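You operate a simulated robot arm through the tools that you are given. There is no shell and no other tool. Be economical: measure what you need, move in short steps, check, and stop when the job is done.

The job below is to be done with a simulated robot arm. You get a single attempt, and the scene is never put back.

## Task
Put things in order on the green mat. At the end: the green flask stands where the red block stood; the red block stands where the clear jar stood; the clear jar stands where the white stone block stood; the white stone block from the green mat stands on top of the white yoghurt pot; whatever was shut is shut again. Leave all else as you found it, and nothing knocked over.

Only the result counts: the job must be done as asked and must still hold three seconds after the hand-in. Knocking over, shifting, dropping, spilling or breaking anything else fails it.

## Robot
A 7-joint arm with a two-finger parallel gripper, fixed in place. Base frame: the origin is at the foot of the arm, x ahead of it, y to its left, z up; the work surface is at about z = 0. Readings come in m, rad, newtons and seconds.
With the tool pointing down near the work surface it reaches from about 0.22 to 0.58 m from the base axis. Its first joint turns from -1.152 to 1.152 rad. Payload 2.5 kg.
Tool frame: the origin (TCP) lies between the finger pads and is the grasp point; the fingertips stand 0.023 m ahead of it; z points along the fingers, y is the line along which they close. Largest opening 0.094 m; finger width 0.038, thickness 0.01; the body of the gripper, 0.054 by 0.096 m, starts 0.039 m behind the TCP.
Orientation is told as [roll, pitch, yaw] about the base's x, y, z axes, in that order, counted from this pose: with the fingers straight down and closing along the base's y, the tool's x points along the base's -x, its y along +y and its z along -z.

## Interface
- The arm moves only by the tool send_rows. Its argument "targets" is a list of rows, each an object of numbers (a shift or turn left out is 0, a gripper value left out holds the last): "gripper": the opening, from 0 (shut) to 1 (fully open); "dx", "dy", "dz": the shift along the tool's x, y, z in units of 20 mm (1.0 is 20 mm); "ax", "ay", "az": the turn, a rotation vector about the tool's x, y, z in units of 6 degrees (1.0 is 6 degrees). In form: [{"gripper": .., "dx": .., "dy": .., "dz": .., "ax": .., "ay": .., "az": ..}, ...]. A call has 1 to 12 rows; each row shifts and turns the commanded pose from where the row before left it, along the tool's axes as they then stand. A call with a number of a shift or a turn outside -1 to 1 is refused whole. Rows are played at 5 a second. More than 0.05 m and 0.15 rad between two rows, or a gripper value outside its range, and nothing of the call is played. A pose out of reach is approached as far as the arm can. The call stops where the force on the tool passes 40 N (or 10 N more than at its start, if that is more) or the arm is blocked; 0.2 s more then pass. Each finger travels about 0.108 m/s and halts on what it meets, pressing with about 42 N; the grip force reading is that of the motor and also rises with nothing between the fingers. The clock runs only during rows and for 0.2 s after the last one: add rows that do not move to give the fingers time. It gives the time, the measured TCP pose, the force on the tool (base axes), the opening and the grip force at its end, in the units of the frame above (readings bear some noise), and new pictures: "show" is both (left out), scene, wrist or none.
- Cameras (640 x 400 px; columns grow to the right, rows downward): "scene" is fixed at [0.104, -0.3959, 0.5537]; the picture's right is [0.92, -0.39, 0.00], its down [-0.19, -0.45, -0.87] and it looks along [0.34, 0.80, -0.49] (base axes); focal length 343 px, centre (320, 200). "wrist" rides on the gripper at [0.086, 0.016, -0.075] in the tool frame; the picture's right is [-0.18, 0.98, 0.00], its down [-0.58, -0.11, -0.81] and it looks along [-0.79, -0.15, 0.59] (tool axes); focal length 243 px, centre (320, 200). There is no depth. A picture from a camera that has moved, and an enlarged one, comes with that camera's place and axes in the base frame and with its lens.
- zoom(camera, box): a new picture of the part [left, top, right, bottom] of that camera's present view, enlarged. The clock stands still meanwhile.
- job_done(): hands the job in; it is judged then, once.

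Work in short steps. Places have to be worked out from the pictures, the camera data and where the tool is seen: move nearer, look again, correct. Check each grasp and each placing, and mend what went wrong. You have 120 turns and 170 pictures in all, those below and enlarged ones among them. Open the gripper and draw the arm clear of the work before you hand the job in, unless the task says otherwise; then end with one line.

The tools are called as a command line: name --argument value ..., lists and objects as JSON in quotes. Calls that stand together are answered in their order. send_rows: Moves the arm, as the interface text tells. Its arguments: {"type":"object","properties":{"targets":{"type":"array"},"show":{"type":"string","enum":["both","scene","wrist","none"]}},"required":["targets"]} The other tools are called the same way: zoom (camera, box) takes an enlarged picture of a part of a camera's view; job_done () hands the job in.

At the start:

```text
clock: 0.0
ee_pos: [0.231, 0.292, 0.343]
ee_rot: [0.0, 0.0, 0.001]
ft_force: [-0.5, 0.3, -0.3]
finger_gap: 0.094
grip_force: 0.1
```

scene: 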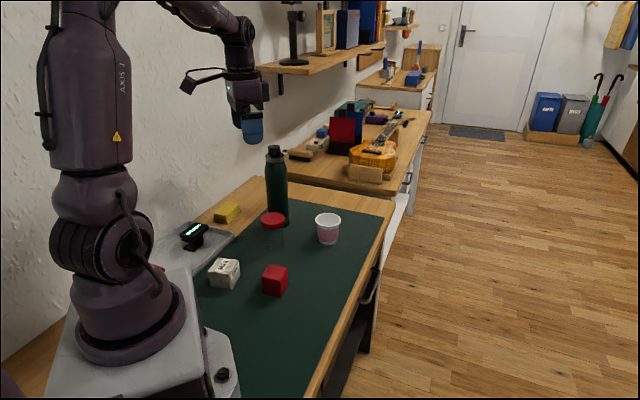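
wrist: 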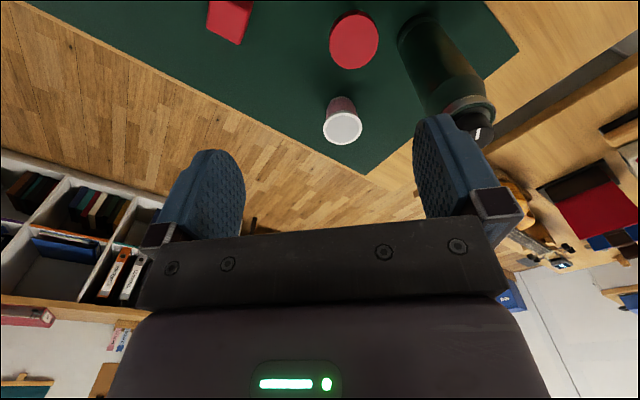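

I'll take closer looks at the objects on the mat first.

zoom --camera "scene" --box '[180, 190, 310, 310]'

zoom --camera "scene" --box '[240, 135, 360, 255]'

zoom --camera "wrist" --box '[180, 0, 520, 200]'

```text
3.33 times, centred on (245, 250) of scene
camera zoom: at [0.104, -0.3959, 0.5537], right [0.92, -0.39, 0.0], down [-0.19, -0.45, -0.87], along [0.34, 0.8, -0.49], focal length 1143 px, centre (570, 33)
```

zoom: 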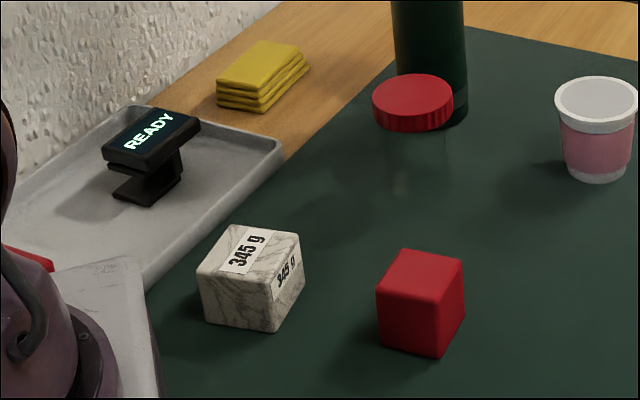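

```text
3.33 times, centred on (300, 195) of scene
camera zoom: at [0.104, -0.3959, 0.5537], right [0.92, -0.39, 0.0], down [-0.19, -0.45, -0.87], along [0.34, 0.8, -0.49], focal length 1143 px, centre (387, 217)
```

zoom: 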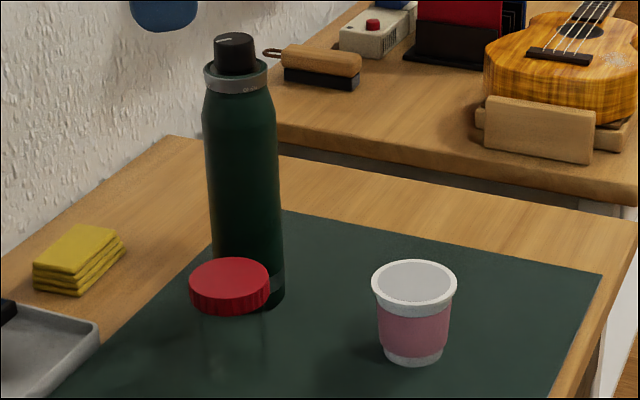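

```text
1.88 times, centred on (350, 100) of wrist
camera zoom: at [0.1456, 0.3103, 0.4188], right [0.18, 0.98, 0.0], down [0.58, -0.11, 0.81], along [0.79, -0.15, -0.59], focal length 457 px, centre (264, 388)
```

zoom: 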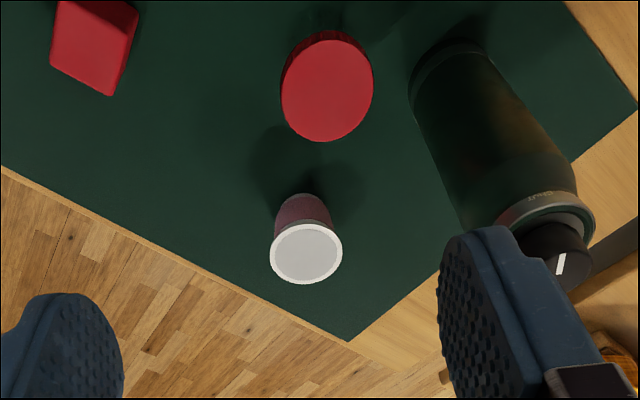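

Estimates from triangulating the two views: stone (0.140, 0.247), red block (0.239, 0.173), jar about (0.277, 0.325) and 0.088 tall, pot (0.421, 0.299) with its top at 0.062, flask (0.325, 0.435) and about 0.234 tall. Working in the order stone, jar, red block, flask means every spot is free when needed. I move above the stone first.

send_rows --targets '[{"gripper": 1, "dx": 0.455, "dy": -0.225, "dz": 0.8}, {"dx": 0.455, "dy": -0.225, "dz": 0.8}, {"dx": 0.455, "dy": -0.225, "dz": 0.8}, {"dx": 0.455, "dy": -0.225, "dz": 0.8}, {"dx": 0.455, "dy": -0.225, "dz": 0.8}, {"dx": 0.455, "dy": -0.225, "dz": 0.8}, {"dx": 0.455, "dy": -0.225, "dz": 0.8}, {"dx": 0.455, "dy": -0.225, "dz": 0.8}, {"dx": 0.455, "dy": -0.225, "dz": 0.8}, {"dx": 0.455, "dy": -0.225, "dz": 0.8}]' --show "none"

send_rows --targets '[{"az": 0.893}, {"az": 0.893}, {"az": 0.893}, {"az": 0.893}, {"az": 0.893}, {"az": 0.893}, {"az": 0.893}, {}]'

```text
clock: 2.2
ee_pos: [0.1414, 0.2466, 0.1833]
ee_rot: [0.001, 0.0, 0.0]
ft_force: [0.0, 0.6, 0.3]
finger_gap: 0.0941
grip_force: 0.1
```

```text
clock: 4.0
ee_pos: [0.1406, 0.2474, 0.1823]
ee_rot: [0.0, -0.001, -0.657]
ft_force: [0.3, -0.3, -0.4]
finger_gap: 0.094
grip_force: 0.1
camera wrist: at [0.0825, 0.3147, 0.2586], right [0.75, 0.67, 0.0], down [0.39, -0.44, 0.81], along [0.54, -0.6, -0.59], focal length 243 px, centre (320, 200)
```

scene: 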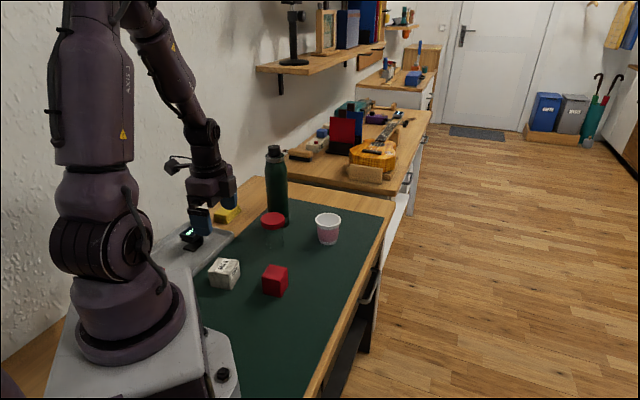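
wrist: 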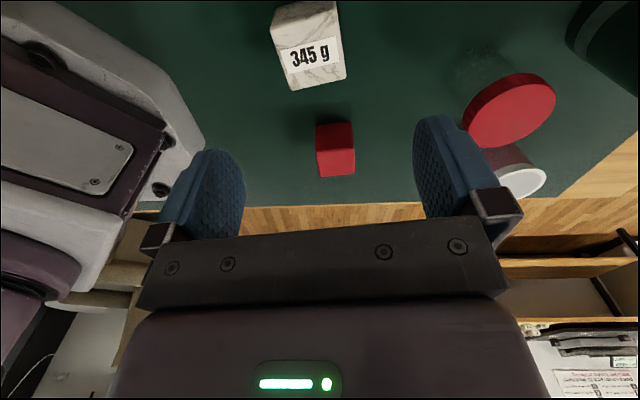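

The gripper is above the stone. I zoom in to locate the stone, red block and jar accurately from this view.

zoom --camera "wrist" --box '[220, 0, 400, 112]'

zoom --camera "wrist" --box '[400, 0, 640, 150]'

```text
3.56 times, centred on (310, 56) of wrist
camera zoom: at [0.0825, 0.3147, 0.2586], right [0.75, 0.67, 0.0], down [0.39, -0.44, 0.81], along [0.54, -0.6, -0.59], focal length 863 px, centre (356, 712)
```

zoom: 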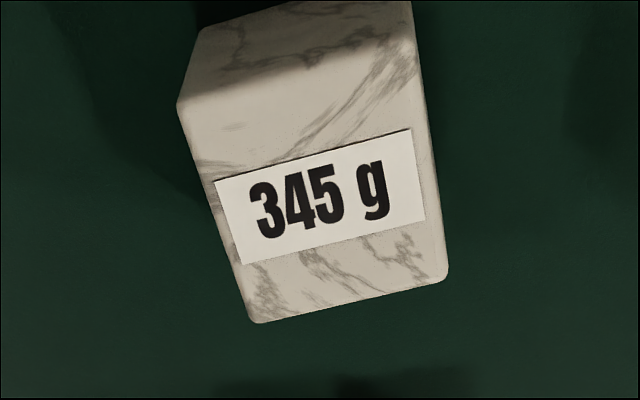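

```text
2.67 times, centred on (520, 75) of wrist
camera zoom: at [0.0825, 0.3147, 0.2586], right [0.75, 0.67, 0.0], down [0.39, -0.44, 0.81], along [0.54, -0.6, -0.59], focal length 647 px, centre (-213, 533)
```

zoom: 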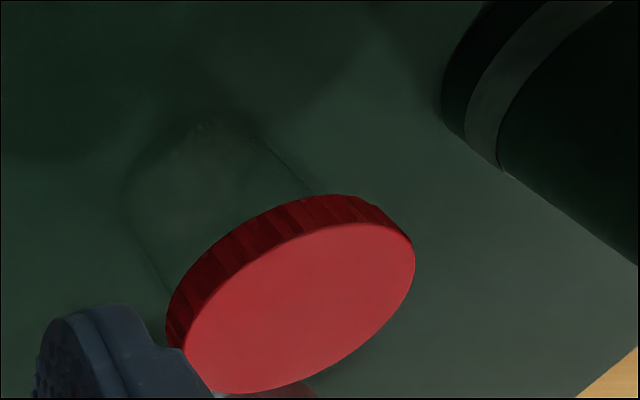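

The wrist view puts the stone at about (0.1395, 0.244) with its side along about 54°. I make a small correction and descend to TCP z ≈ 0.03.

send_rows --targets '[{"dx": -0.06, "dy": -0.17, "az": -0.25}, {"dz": 0.9}, {"dz": 0.9}, {"dz": 0.9}, {"dz": 0.9}, {"dz": 0.9}, {"dz": 0.9}, {"dz": 0.8}, {"dz": 0.8}, {"dz": 0.6}, {}]'

```text
clock: 6.4
ee_pos: [0.1409, 0.2439, 0.0299]
ee_rot: [0.0, 0.002, -0.629]
ft_force: [0.1, 0.7, -0.1]
finger_gap: 0.0945
grip_force: 0.0
camera wrist: at [0.0802, 0.3098, 0.1058], right [0.73, 0.69, 0.0], down [0.41, -0.43, 0.81], along [0.55, -0.59, -0.59], focal length 243 px, centre (320, 200)
```

scene: 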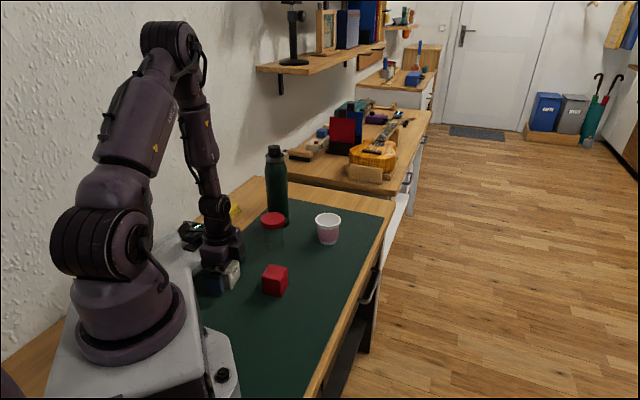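
wrist: 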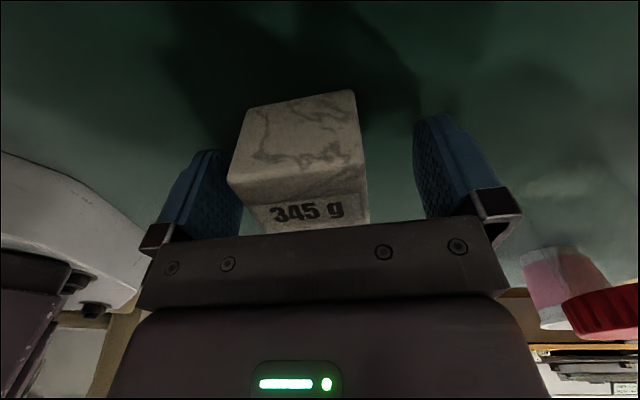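

The fingers straddle the stone with clearance on both sides. I close the gripper.

send_rows --targets '[{"gripper": 0.6}, {"gripper": 0.4}, {"gripper": 0.3}, {"gripper": 0.3}, {}]' --show "wrist"

```text
clock: 7.6
ee_pos: [0.1402, 0.2442, 0.0306]
ee_rot: [0.0, 0.0, -0.629]
ft_force: [-0.6, -0.6, -0.3]
finger_gap: 0.0517
grip_force: 42.3
camera wrist: at [0.0801, 0.3097, 0.106], right [0.73, 0.69, 0.0], down [0.41, -0.43, 0.81], along [0.55, -0.59, -0.59], focal length 243 px, centre (320, 200)
```

wrist: 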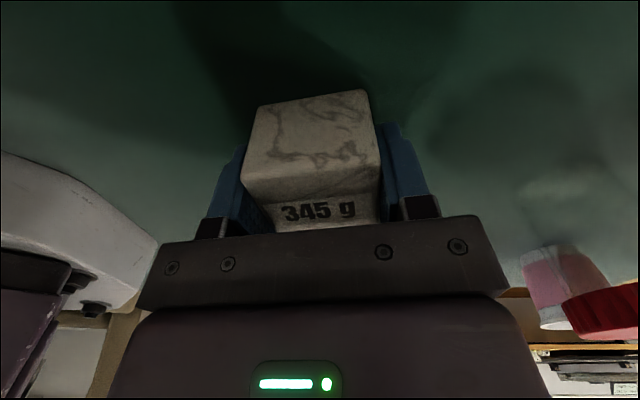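

Gripped at 0.0517 opening; the stone's original centre was about (0.137, 0.240), since the close shifted it slightly. I lift, turn back to yaw 0 and carry it toward the pot.

send_rows --targets '[{"dz": -0.5}, {"dz": -1}, {"dz": -1}, {"dz": -1}, {"dz": -1}, {"dz": -1}, {"dz": -1}, {"dz": -0.8}, {}]' --show "none"

send_rows --targets '[{"az": -1}, {"az": -1}, {"az": -1}, {"az": -1}, {"az": -1}, {"az": -1}, {"dx": -0.8, "dy": 0.15}, {"dx": -0.8, "dy": 0.15}, {"dx": -0.8, "dy": 0.15}, {"dx": -0.8, "dy": 0.15}, {"dx": -0.8, "dy": 0.15}]' --show "none"

send_rows --targets '[{"dx": -0.9, "dy": 0.2}, {"dx": -0.9, "dy": 0.2}, {"dx": -0.9, "dy": 0.2}, {"dx": -0.9, "dy": 0.2}, {"dx": -0.9, "dy": 0.2}, {"dx": -0.9, "dy": 0.2}, {"dx": -0.9, "dy": 0.2}, {"dx": -0.9, "dy": 0.2}, {"dx": -0.9, "dy": 0.2}, {"dx": -0.9, "dy": 0.2}, {}]'

```text
clock: 9.6
ee_pos: [0.1404, 0.2461, 0.1776]
ee_rot: [0.001, 0.0, -0.629]
ft_force: [-0.3, 0.5, -3.8]
finger_gap: 0.0518
grip_force: 41.6
```

```text
clock: 12.0
ee_pos: [0.2192, 0.2594, 0.1775]
ee_rot: [0.001, 0.002, 0.0]
ft_force: [0.6, 0.4, -3.2]
finger_gap: 0.0516
grip_force: 42.0
```

```text
clock: 14.4
ee_pos: [0.4001, 0.2995, 0.1773]
ee_rot: [0.0, -0.001, 0.001]
ft_force: [0.3, -0.3, -3.4]
finger_gap: 0.0518
grip_force: 42.2
camera wrist: at [0.314, 0.3165, 0.2533], right [0.18, 0.98, 0.0], down [0.58, -0.11, 0.81], along [0.79, -0.15, -0.59], focal length 243 px, centre (320, 200)
```

scene: 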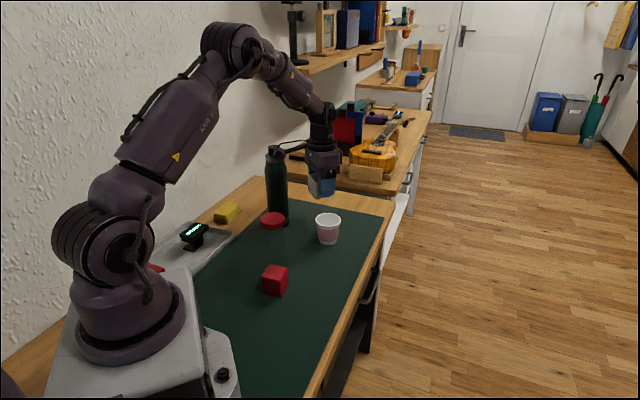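
wrist: 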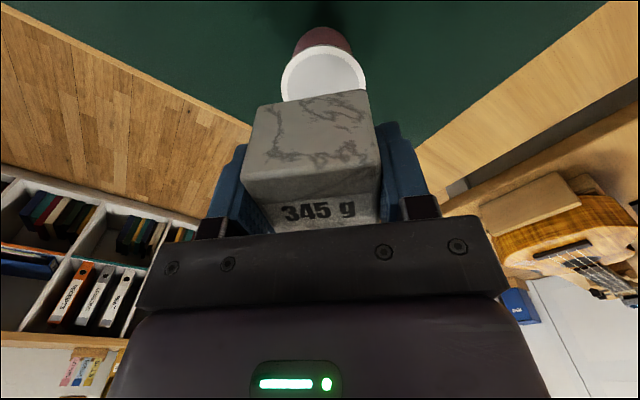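

The pot rim is visible just beyond the stone; I zoom for a precise rim position.

zoom --camera "wrist" --box '[240, 0, 400, 100]'

zoom --camera "scene" --box '[280, 160, 376, 250]'

```text
4.00 times, centred on (320, 50) of wrist
camera zoom: at [0.314, 0.3165, 0.2533], right [0.18, 0.98, 0.0], down [0.58, -0.11, 0.81], along [0.79, -0.15, -0.59], focal length 970 px, centre (320, 800)
```

zoom: 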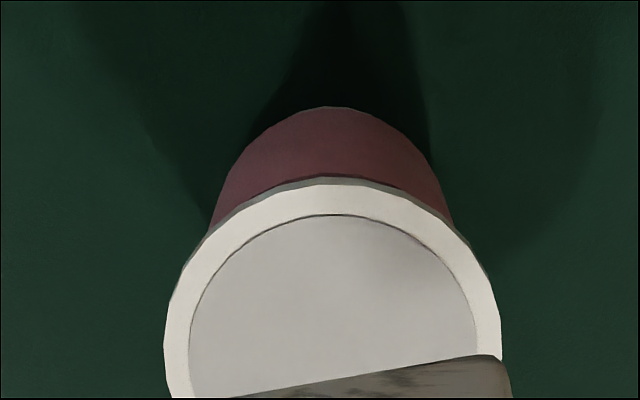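

```text
4.44 times, centred on (328, 205) of scene
camera zoom: at [0.1041, -0.3959, 0.5537], right [0.92, -0.39, 0.0], down [-0.19, -0.45, -0.87], along [0.34, 0.8, -0.49], focal length 1524 px, centre (284, 178)
```

zoom: 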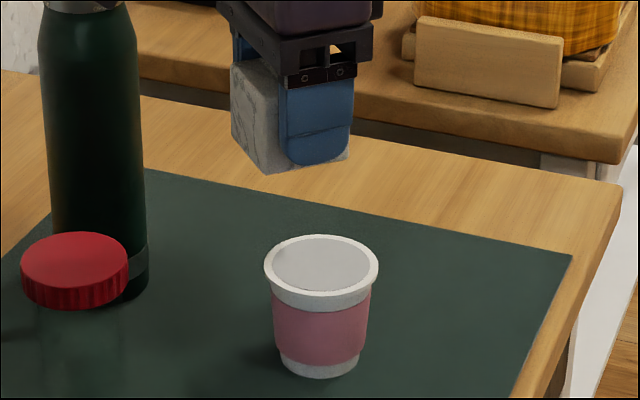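

Pot rim centre is at (0.420, 0.2995) with its top at z ≈ 0.062 and a flat lid. I move over it and descend to just above contact (expected TCP z ≈ 0.0925).

send_rows --targets '[{"dx": -0.5}, {"dx": -0.5}, {"dz": 0.8}, {"dz": 0.8}, {"dz": 0.8}, {"dz": 0.8}, {"dz": 0.5}, {}]'

```text
clock: 16.2
ee_pos: [0.419, 0.2998, 0.1039]
ee_rot: [0.0, -0.001, 0.001]
ft_force: [0.1, 0.2, -4.2]
finger_gap: 0.0516
grip_force: 42.2
camera wrist: at [0.3336, 0.3171, 0.1794], right [0.18, 0.98, 0.0], down [0.58, -0.11, 0.81], along [0.79, -0.15, -0.59], focal length 243 px, centre (320, 200)
```

scene: 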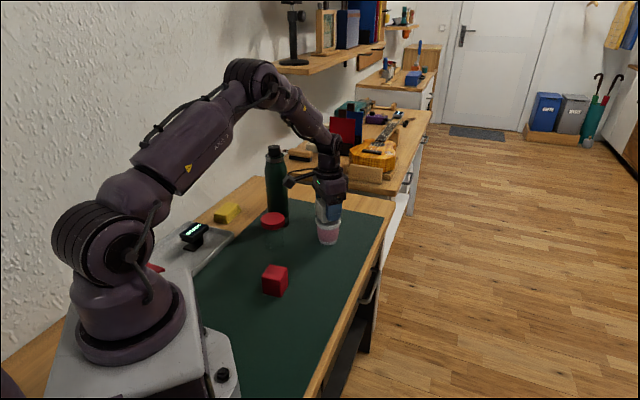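
wrist: 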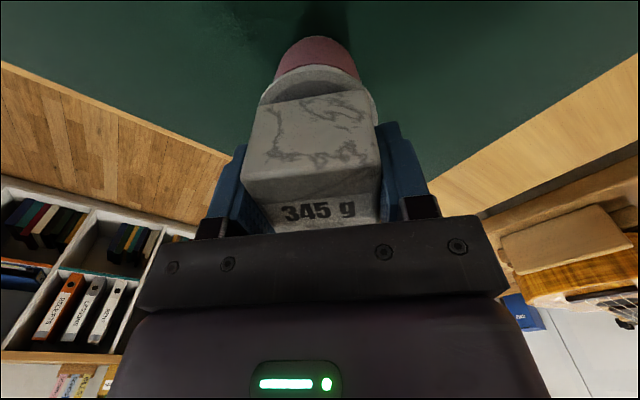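

zoom --camera "scene" --box '[290, 180, 370, 250]'

zoom --camera "wrist" --box '[220, 20, 420, 145]'

```text
5.71 times, centred on (330, 215) of scene
camera zoom: at [0.1041, -0.3959, 0.5537], right [0.92, -0.39, 0.0], down [-0.19, -0.45, -0.87], along [0.34, 0.8, -0.49], focal length 1960 px, centre (263, 114)
```

zoom: 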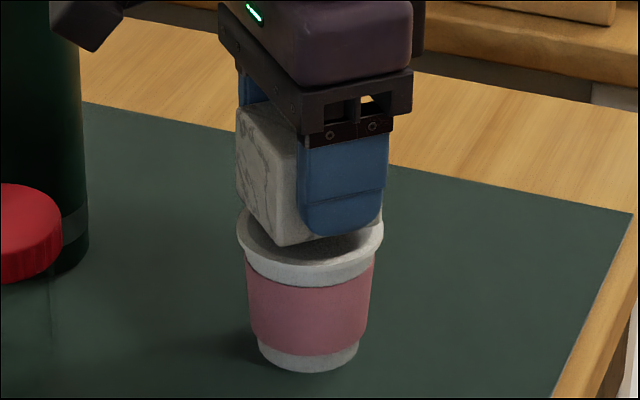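

```text
3.20 times, centred on (320, 82) of wrist
camera zoom: at [0.3336, 0.3171, 0.1794], right [0.18, 0.98, 0.0], down [0.58, -0.11, 0.81], along [0.79, -0.15, -0.59], focal length 776 px, centre (320, 576)
```

zoom: 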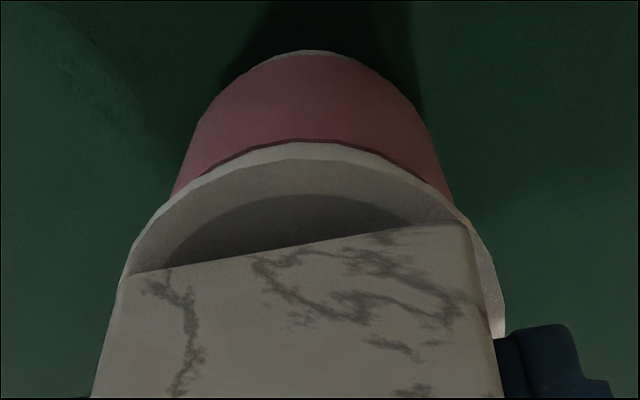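

By computation the stone's near edge and sides sit centred on the rim (0.420, 0.301). I lower it in small steps and watch the force.

send_rows --targets '[{"dz": 0.2}, {"dz": 0.15}, {"dz": 0.1}, {}]' --show "none"

```text
clock: 17.2
ee_pos: [0.4202, 0.2994, 0.0959]
ee_rot: [0.0, -0.002, -0.001]
ft_force: [-3.0, -0.9, 11.3]
finger_gap: 0.0517
grip_force: 41.9
```

The force went from -4 to +11 N, so the stone is on the lid. I back off a hair and open partway.

send_rows --targets '[{"dz": -0.04}, {}, {"gripper": 0.6}, {"gripper": 0.65}, {"gripper": 0.7}, {}]'

zoom --camera "scene" --box '[290, 180, 370, 250]'

```text
clock: 18.6
ee_pos: [0.421, 0.2992, 0.0959]
ee_rot: [0.001, 0.002, 0.0]
ft_force: [0.3, -0.5, -0.5]
finger_gap: 0.0656
grip_force: 0.0
camera wrist: at [0.3335, 0.317, 0.1712], right [0.18, 0.98, 0.0], down [0.58, -0.11, 0.81], along [0.79, -0.15, -0.59], focal length 243 px, centre (320, 200)
```

scene: 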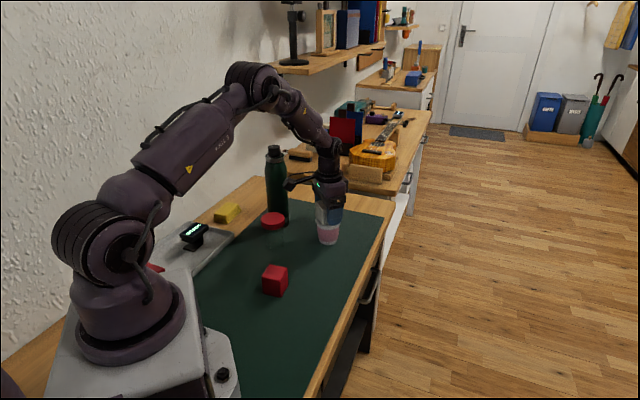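
wrist: 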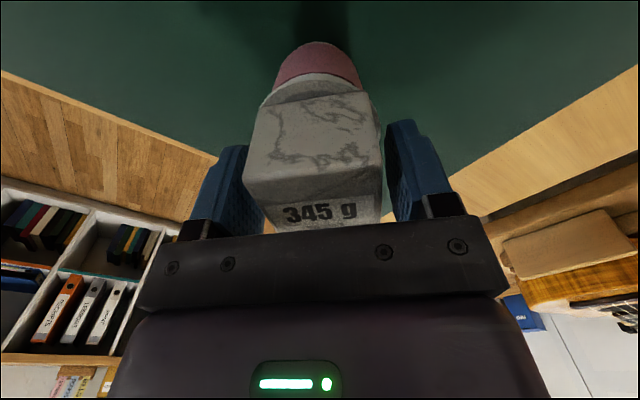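

```text
5.71 times, centred on (330, 215) of scene
camera zoom: at [0.104, -0.3959, 0.5537], right [0.92, -0.39, 0.0], down [-0.19, -0.45, -0.87], along [0.34, 0.8, -0.49], focal length 1960 px, centre (263, 114)
```

zoom: 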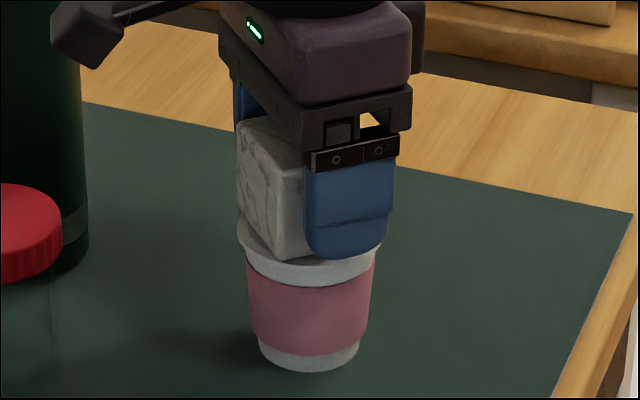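

The stone rests level on the pot. I lift straight up with the gripper open, then check.

send_rows --targets '[{"dz": -0.5}, {"dz": -0.8}, {"dz": -1}, {"dz": -1}, {"dz": -1}, {"dz": -1}, {}]'

zoom --camera "scene" --box '[240, 180, 370, 260]'

```text
clock: 20.2
ee_pos: [0.4196, 0.3001, 0.2016]
ee_rot: [0.001, 0.0, 0.0]
ft_force: [1.1, 0.8, 0.1]
finger_gap: 0.0656
grip_force: 0.1
camera wrist: at [0.3335, 0.317, 0.2771], right [0.18, 0.98, 0.0], down [0.58, -0.11, 0.81], along [0.79, -0.15, -0.59], focal length 243 px, centre (320, 200)
```

scene: 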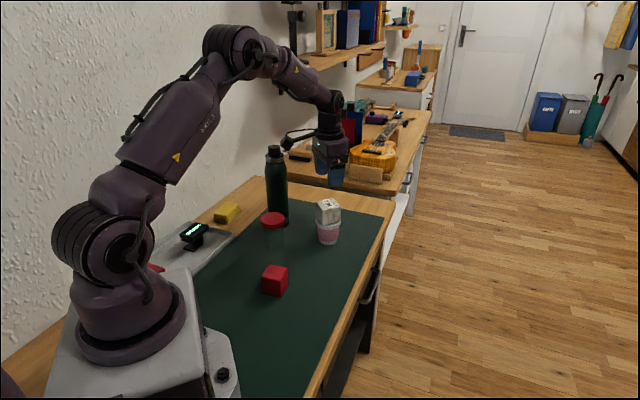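
wrist: 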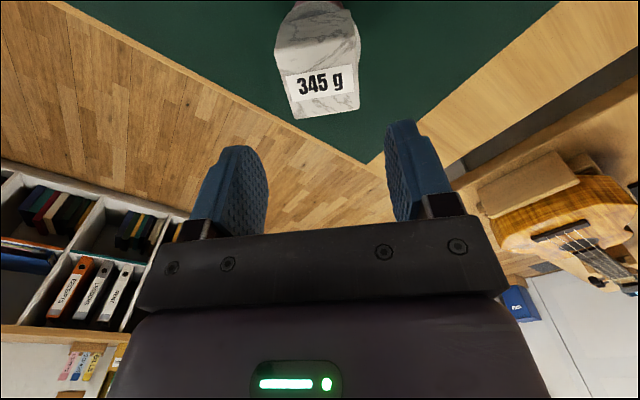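

```text
4.92 times, centred on (305, 220) of scene
camera zoom: at [0.104, -0.3959, 0.5537], right [0.92, -0.39, 0.0], down [-0.19, -0.45, -0.87], along [0.34, 0.8, -0.49], focal length 1689 px, centre (394, 102)
```

zoom: 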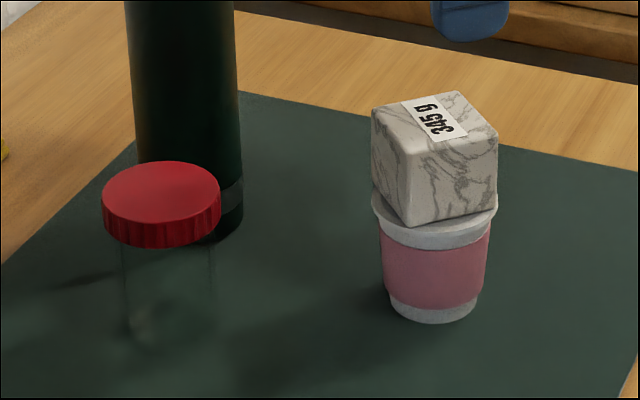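

The stone stands stably on the pot. Next is the jar: I fly above it at (0.278, 0.327).

send_rows --targets '[{"gripper": 1, "dx": 0.885, "dy": 0.17}, {"dx": 0.885, "dy": 0.17}, {"dx": 0.885, "dy": 0.17}, {"dx": 0.885, "dy": 0.17}, {"dx": 0.885, "dy": 0.17}, {"dx": 0.885, "dy": 0.17}, {"dx": 0.885, "dy": 0.17}, {"dx": 0.885, "dy": 0.17}, {}]' --show "none"

zoom --camera "wrist" --box '[210, 0, 450, 150]'

zoom --camera "scene" --box '[230, 130, 350, 260]'

```text
clock: 22.2
ee_pos: [0.2781, 0.3274, 0.2014]
ee_rot: [0.001, 0.0, -0.001]
ft_force: [0.0, -0.6, -0.3]
finger_gap: 0.0941
grip_force: 0.0
```

```text
2.67 times, centred on (330, 75) of wrist
camera zoom: at [0.1922, 0.3444, 0.2767], right [0.18, 0.98, 0.0], down [0.58, -0.11, 0.81], along [0.79, -0.15, -0.59], focal length 647 px, centre (293, 533)
```

zoom: 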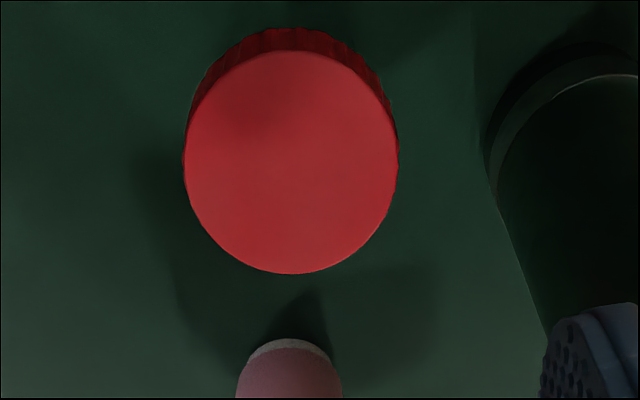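

```text
3.08 times, centred on (290, 195) of scene
camera zoom: at [0.104, -0.3959, 0.5537], right [0.92, -0.39, 0.0], down [-0.19, -0.45, -0.87], along [0.34, 0.8, -0.49], focal length 1055 px, centre (412, 215)
```

zoom: 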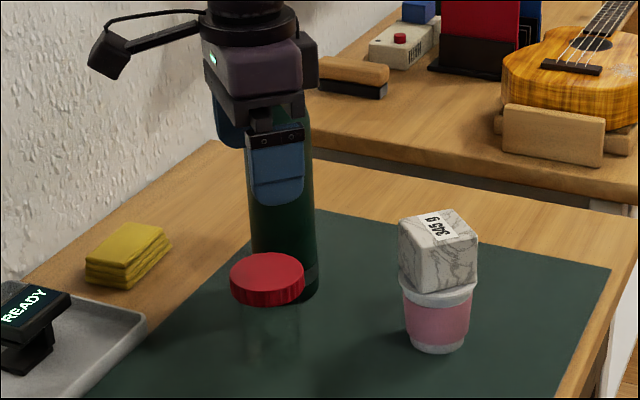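

Jar lid is centred at about (0.276, 0.328), diameter 0.0595, top 0.088; the body is slightly narrower than the lid. I descend to TCP z ≈ 0.062.

send_rows --targets '[{"dx": 0.1, "dy": 0.02, "dz": 0.8}, {"dz": 0.9}, {"dz": 0.9}, {"dz": 0.9}, {"dz": 0.9}, {"dz": 0.9}, {"dz": 0.9}, {"dz": 0.77}, {}]'

zoom --camera "wrist" --box '[160, 40, 480, 240]'

```text
clock: 24.2
ee_pos: [0.2766, 0.328, 0.0617]
ee_rot: [0.001, -0.002, -0.001]
ft_force: [-1.4, -0.2, 0.5]
finger_gap: 0.094
grip_force: 0.1
camera wrist: at [0.1897, 0.345, 0.1361], right [0.18, 0.98, 0.0], down [0.58, -0.11, 0.81], along [0.79, -0.15, -0.59], focal length 243 px, centre (320, 200)
```

scene: 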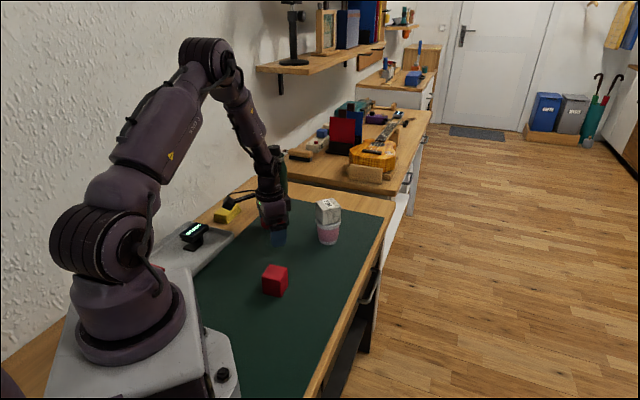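
wrist: 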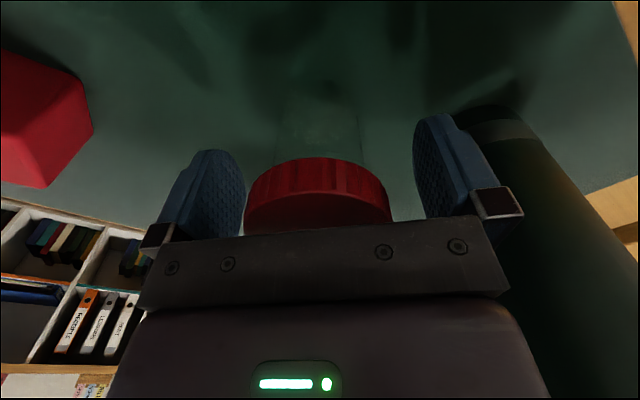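

```text
2.00 times, centred on (320, 140) of wrist
camera zoom: at [0.1897, 0.345, 0.1361], right [0.18, 0.98, 0.0], down [0.58, -0.11, 0.81], along [0.79, -0.15, -0.59], focal length 485 px, centre (320, 320)
```

zoom: 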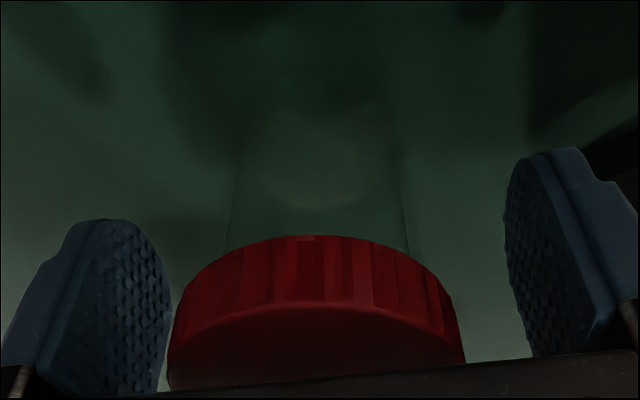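

The lid sits about 4 mm toward -y of the finger centre. I correct that, then close on it gently.

send_rows --targets '[{"dy": -0.18}, {"gripper": 0.75}, {"gripper": 0.65}, {"gripper": 0.6}, {"gripper": 0.55}, {"gripper": 0.5}, {}]' --show "none"

zoom --camera "wrist" --box '[160, 40, 480, 240]'

```text
clock: 25.8
ee_pos: [0.2758, 0.3235, 0.0618]
ee_rot: [0.0, 0.0, 0.0]
ft_force: [0.7, 1.1, 0.1]
finger_gap: 0.0598
grip_force: 41.6
```

```text
2.00 times, centred on (320, 140) of wrist
camera zoom: at [0.1895, 0.3414, 0.1368], right [0.18, 0.98, 0.0], down [0.58, -0.11, 0.81], along [0.79, -0.15, -0.59], focal length 485 px, centre (320, 320)
```

zoom: 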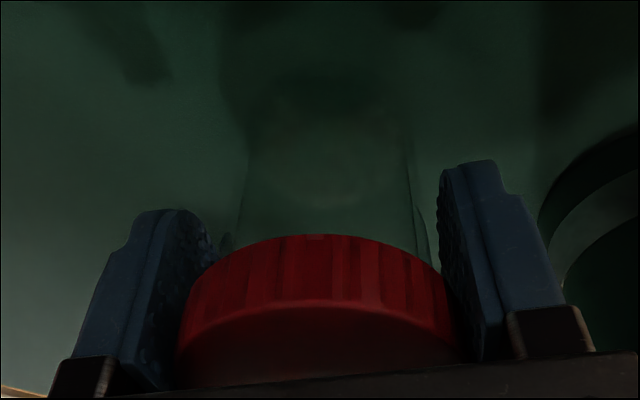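

Gripped on the lid at 0.0598. I lift 1 cm to check whether the body comes up with the lid.

send_rows --targets '[{"dz": -0.25}, {"dz": -0.25}, {}, {}]' --show "none"

zoom --camera "wrist" --box '[160, 40, 480, 240]'

zoom --camera "scene" --box '[230, 190, 320, 260]'

```text
clock: 26.8
ee_pos: [0.2763, 0.3228, 0.0719]
ee_rot: [0.0, 0.0, 0.001]
ft_force: [0.0, 0.3, -1.9]
finger_gap: 0.0602
grip_force: 42.0
```

```text
2.00 times, centred on (320, 140) of wrist
camera zoom: at [0.1893, 0.3412, 0.1473], right [0.18, 0.98, 0.0], down [0.58, -0.11, 0.81], along [0.79, -0.15, -0.59], focal length 485 px, centre (320, 320)
```

zoom: 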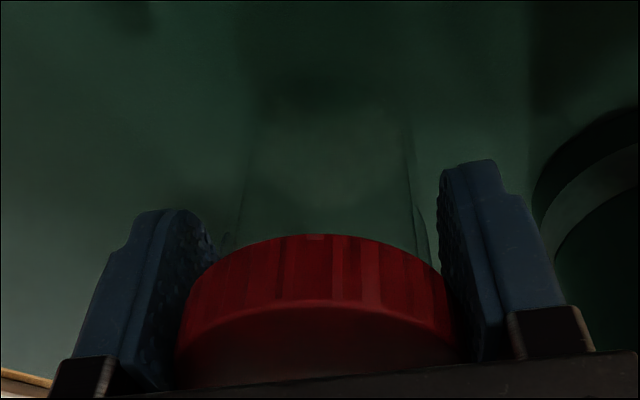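

```text
5.71 times, centred on (275, 225) of scene
camera zoom: at [0.1041, -0.3959, 0.5537], right [0.92, -0.39, 0.0], down [-0.19, -0.45, -0.87], along [0.34, 0.8, -0.49], focal length 1960 px, centre (577, 57)
```

zoom: 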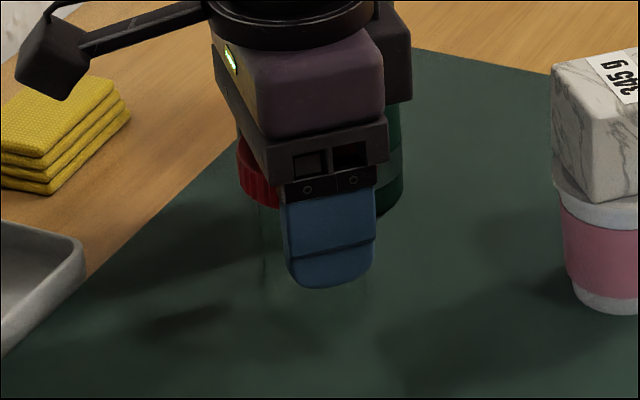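

The force of about 1.9 N suggests the whole jar came up. I lift further and look again.

send_rows --targets '[{"dz": -0.7}, {"dz": -0.9}, {"dz": -0.9}, {"dz": -0.9}, {}]' --show "none"

zoom --camera "scene" --box '[220, 160, 330, 270]'

zoom --camera "wrist" --box '[160, 0, 480, 200]'

```text
clock: 28.0
ee_pos: [0.2779, 0.3213, 0.1414]
ee_rot: [-0.002, -0.001, -0.001]
ft_force: [0.5, -1.5, -1.4]
finger_gap: 0.0601
grip_force: 41.8
```

```text
3.64 times, centred on (275, 215) of scene
camera zoom: at [0.1041, -0.3959, 0.5537], right [0.92, -0.39, 0.0], down [-0.19, -0.45, -0.87], along [0.34, 0.8, -0.49], focal length 1247 px, centre (484, 146)
```

zoom: 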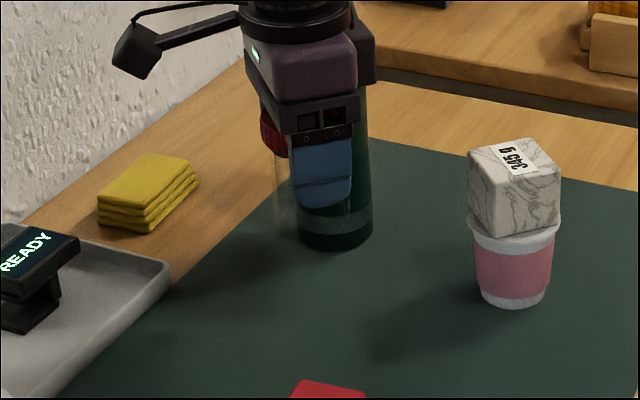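

```text
2.00 times, centred on (320, 100) of wrist
camera zoom: at [0.1902, 0.34, 0.2156], right [0.18, 0.98, 0.0], down [0.58, -0.11, 0.81], along [0.79, -0.15, -0.59], focal length 485 px, centre (320, 400)
```

zoom: 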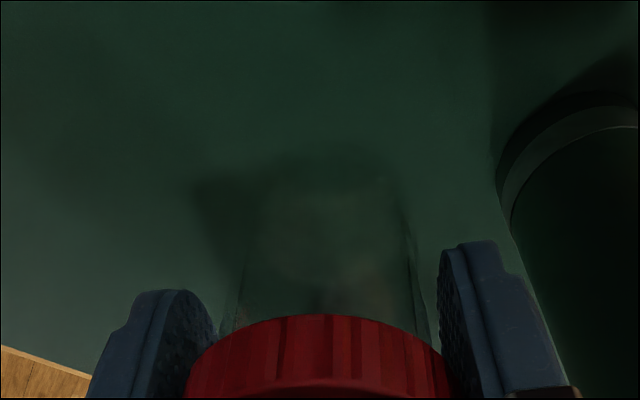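

The glass body hangs from the lid, so the whole jar is held. I carry it over the stone's old place (0.137, 0.240) and turn to the yaw that worked there before.

send_rows --targets '[{"dz": -0.7, "dx": 0.5, "dy": -0.3}, {"dz": -0.7, "dx": 0.81, "dy": -0.49}, {"dx": 0.81, "dy": -0.49}, {"dx": 0.81, "dy": -0.49}, {"dx": 0.81, "dy": -0.49}, {"dx": 0.81, "dy": -0.49}, {"dx": 0.81, "dy": -0.49}, {"dx": 0.81, "dy": -0.49}, {"dx": 0.78, "dy": -0.47}, {}]' --show "none"

send_rows --targets '[{"az": 1}, {"az": 1}, {"az": 1}, {"az": 1}, {"az": 1}, {"az": 1}, {}]'

```text
clock: 30.2
ee_pos: [0.137, 0.2383, 0.1687]
ee_rot: [0.0, 0.001, 0.0]
ft_force: [-0.6, -0.6, -1.8]
finger_gap: 0.0598
grip_force: 42.5
```

```text
clock: 31.8
ee_pos: [0.1381, 0.2388, 0.1676]
ee_rot: [0.0, 0.0, -0.631]
ft_force: [0.8, -1.4, -2.4]
finger_gap: 0.0599
grip_force: 42.0
camera wrist: at [0.0777, 0.3051, 0.2432], right [0.73, 0.69, 0.0], down [0.41, -0.43, 0.81], along [0.55, -0.59, -0.59], focal length 243 px, centre (320, 200)
```

scene: 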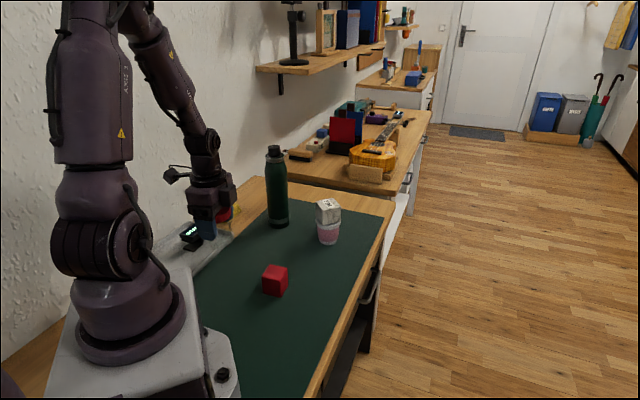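
wrist: 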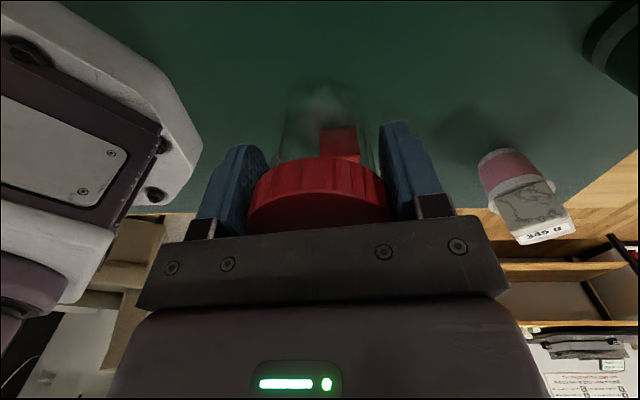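

The jar is over the target. It should touch down at TCP z ≈ 0.062, so I descend to about 0.066 first.

send_rows --targets '[{"dz": 0.9}, {"dz": 0.9}, {"dz": 0.9}, {"dz": 0.9}, {"dz": 0.9}, {"dz": 0.6}, {}]' --show "none"

send_rows --targets '[{"dz": 0.1}, {"dz": 0.1}, {}]' --show "both"

```text
clock: 33.4
ee_pos: [0.1369, 0.2393, 0.0663]
ee_rot: [0.0, 0.0, -0.627]
ft_force: [-1.1, 0.5, -1.0]
finger_gap: 0.06
grip_force: 42.0
```

```text
clock: 34.2
ee_pos: [0.1379, 0.2385, 0.063]
ee_rot: [0.001, -0.001, -0.629]
ft_force: [-0.3, -0.4, -2.1]
finger_gap: 0.0598
grip_force: 41.8
camera wrist: at [0.0769, 0.3045, 0.1373], right [0.73, 0.69, 0.0], down [0.41, -0.43, 0.81], along [0.55, -0.59, -0.59], focal length 243 px, centre (320, 200)
```

scene: 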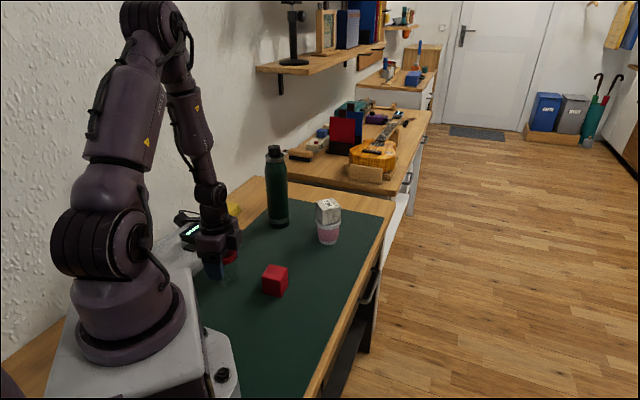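
wrist: 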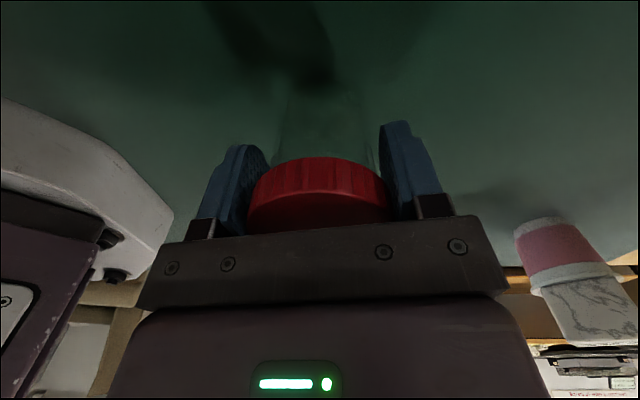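

Still hanging (-2 N); I lower the last couple of millimetres.

send_rows --targets '[{"dz": 0.07}, {"dz": 0.05}, {}]' --show "none"

```text
clock: 35.0
ee_pos: [0.137, 0.2408, 0.0601]
ee_rot: [0.004, 0.002, -0.628]
ft_force: [0.7, 0.9, 27.0]
finger_gap: 0.0598
grip_force: 41.7
```

Contact is clear at 27 N. I back off about 1.5 mm and release.

send_rows --targets '[{"dz": -0.07}, {}, {"gripper": 0.7}, {"gripper": 0.78}, {"gripper": 0.85}, {}]' --show "wrist"

```text
clock: 36.4
ee_pos: [0.1374, 0.2385, 0.06]
ee_rot: [0.001, 0.0, -0.629]
ft_force: [0.1, -0.3, 0.0]
finger_gap: 0.0801
grip_force: 0.1
camera wrist: at [0.0771, 0.3043, 0.1365], right [0.73, 0.69, 0.0], down [0.41, -0.43, 0.81], along [0.55, -0.59, -0.59], focal length 243 px, centre (320, 200)
```

wrist: 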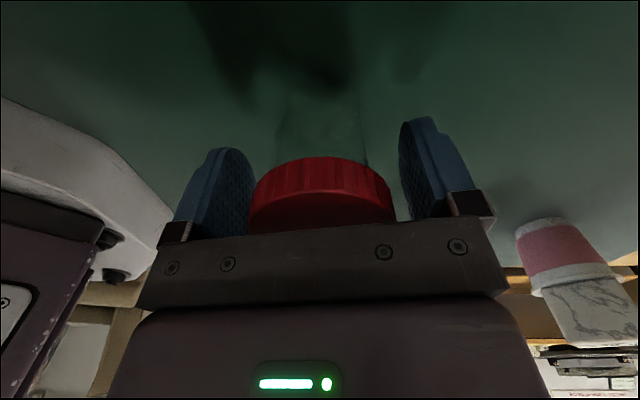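

The jar is released and upright. I raise straight up and check it in both views.

send_rows --targets '[{"dz": -0.5}, {"dz": -0.9}, {"dz": -1}, {"dz": -1}, {"dz": -1}, {"dz": -1}, {"dz": -0.5}, {}]'

zoom --camera "wrist" --box '[210, 0, 450, 150]'

zoom --camera "scene" --box '[180, 190, 310, 310]'

```text
clock: 38.2
ee_pos: [0.1357, 0.2406, 0.1792]
ee_rot: [0.0, 0.0, -0.629]
ft_force: [1.1, 0.4, -0.3]
finger_gap: 0.0796
grip_force: 0.0
camera wrist: at [0.0754, 0.3061, 0.2542], right [0.73, 0.69, 0.0], down [0.41, -0.43, 0.81], along [0.55, -0.59, -0.59], focal length 243 px, centre (320, 200)
```

scene: 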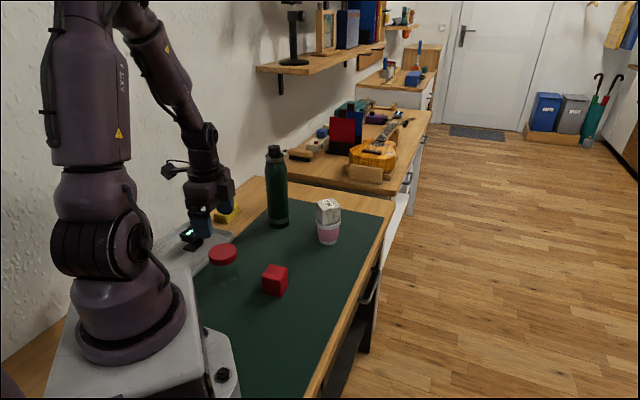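
wrist: 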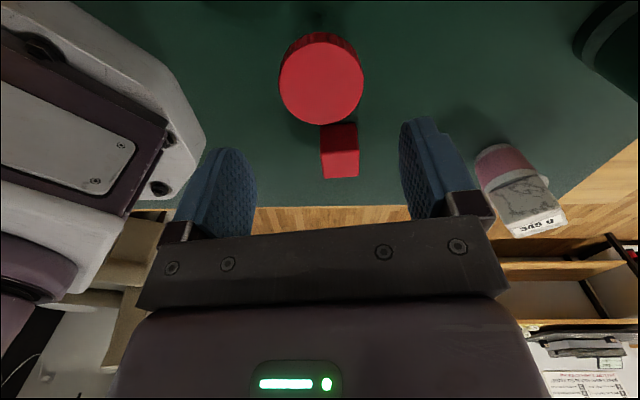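

```text
2.67 times, centred on (330, 75) of wrist
camera zoom: at [0.0754, 0.3061, 0.2542], right [0.73, 0.69, 0.0], down [0.41, -0.43, 0.81], along [0.55, -0.59, -0.59], focal length 647 px, centre (293, 533)
```

zoom: 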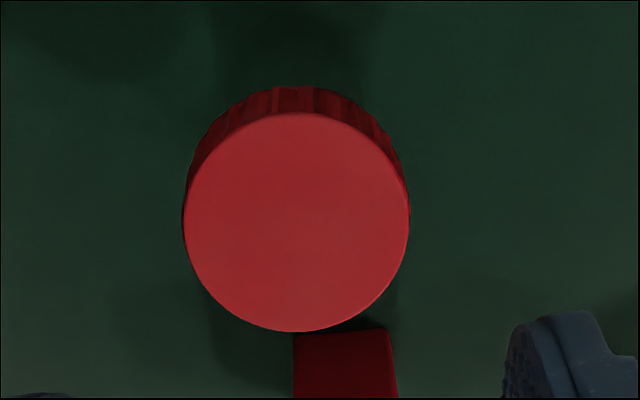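

```text
3.33 times, centred on (245, 250) of scene
camera zoom: at [0.104, -0.3959, 0.5537], right [0.92, -0.39, 0.0], down [-0.19, -0.45, -0.87], along [0.34, 0.8, -0.49], focal length 1143 px, centre (570, 33)
```

zoom: 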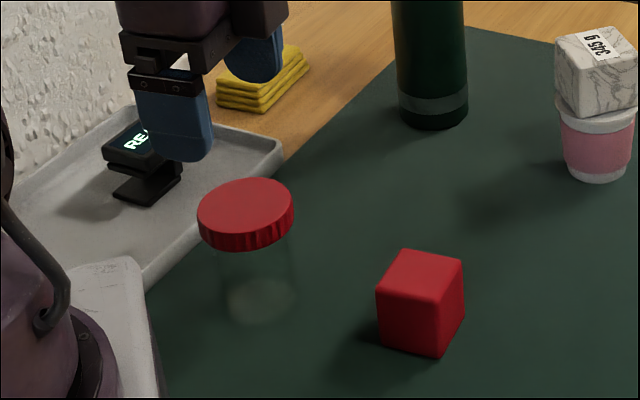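

The jar stands at about (0.14, 0.24). Next is the red block: I move over (0.239, 0.173) and turn to yaw ≈ +46° so the camera stays away from the jar.

send_rows --targets '[{"dx": -0.881, "dy": 0.043}, {"dx": -0.881, "dy": 0.043}, {"dx": -0.881, "dy": 0.043}, {"dx": -0.881, "dy": 0.043}, {"dx": -0.881, "dy": 0.043}, {"dx": -0.881, "dy": 0.043}, {"dx": -0.881, "dy": 0.043}, {"az": -0.98}, {"az": -0.98}, {"az": -0.98}, {"az": -0.98}, {}]' --show "none"

send_rows --targets '[{"az": -0.98}, {"az": -0.98}, {"az": -0.98}, {"az": -0.98}, {"az": -0.98}, {"az": -0.98}, {"az": -0.98}, {"az": -0.98}, {"az": -0.98}, {"az": -0.98}, {}]'

zoom --camera "wrist" --box '[210, 0, 450, 150]'

```text
clock: 40.8
ee_pos: [0.2406, 0.1724, 0.1783]
ee_rot: [0.0, 0.001, -0.216]
ft_force: [0.3, 0.3, 0.4]
finger_gap: 0.08
grip_force: 0.1
```

```text
clock: 43.2
ee_pos: [0.2394, 0.1723, 0.1782]
ee_rot: [0.001, 0.001, 0.808]
ft_force: [0.1, 0.3, 0.1]
finger_gap: 0.0798
grip_force: 0.1
camera wrist: at [0.1694, 0.1219, 0.2538], right [-0.58, 0.81, 0.0], down [0.48, 0.35, 0.81], along [0.65, 0.47, -0.59], focal length 243 px, centre (320, 200)
```

scene: 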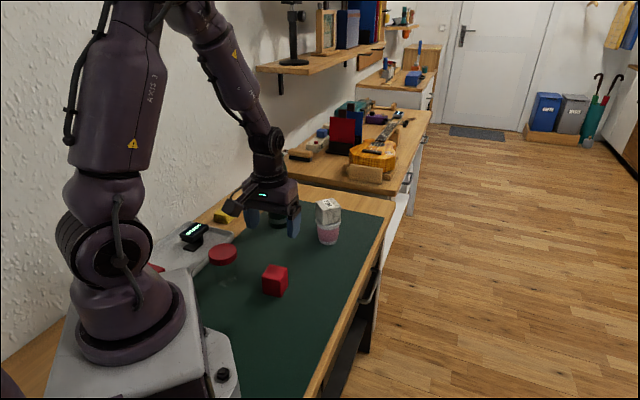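
wrist: 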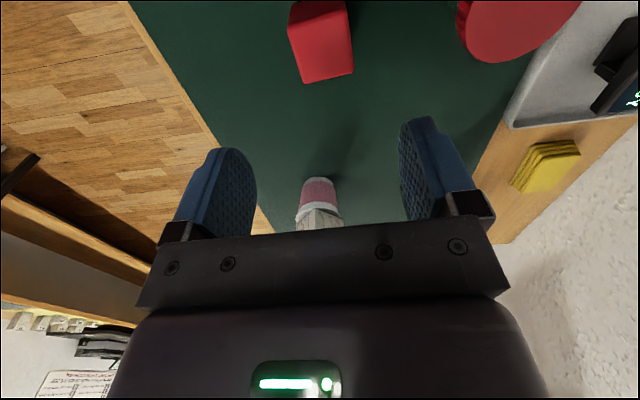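

```text
2.67 times, centred on (330, 75) of wrist
camera zoom: at [0.1694, 0.1219, 0.2538], right [-0.58, 0.81, 0.0], down [0.48, 0.35, 0.81], along [0.65, 0.47, -0.59], focal length 647 px, centre (293, 533)
```

zoom: 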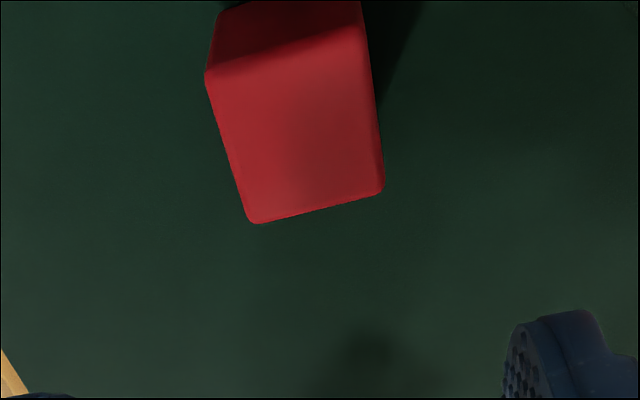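

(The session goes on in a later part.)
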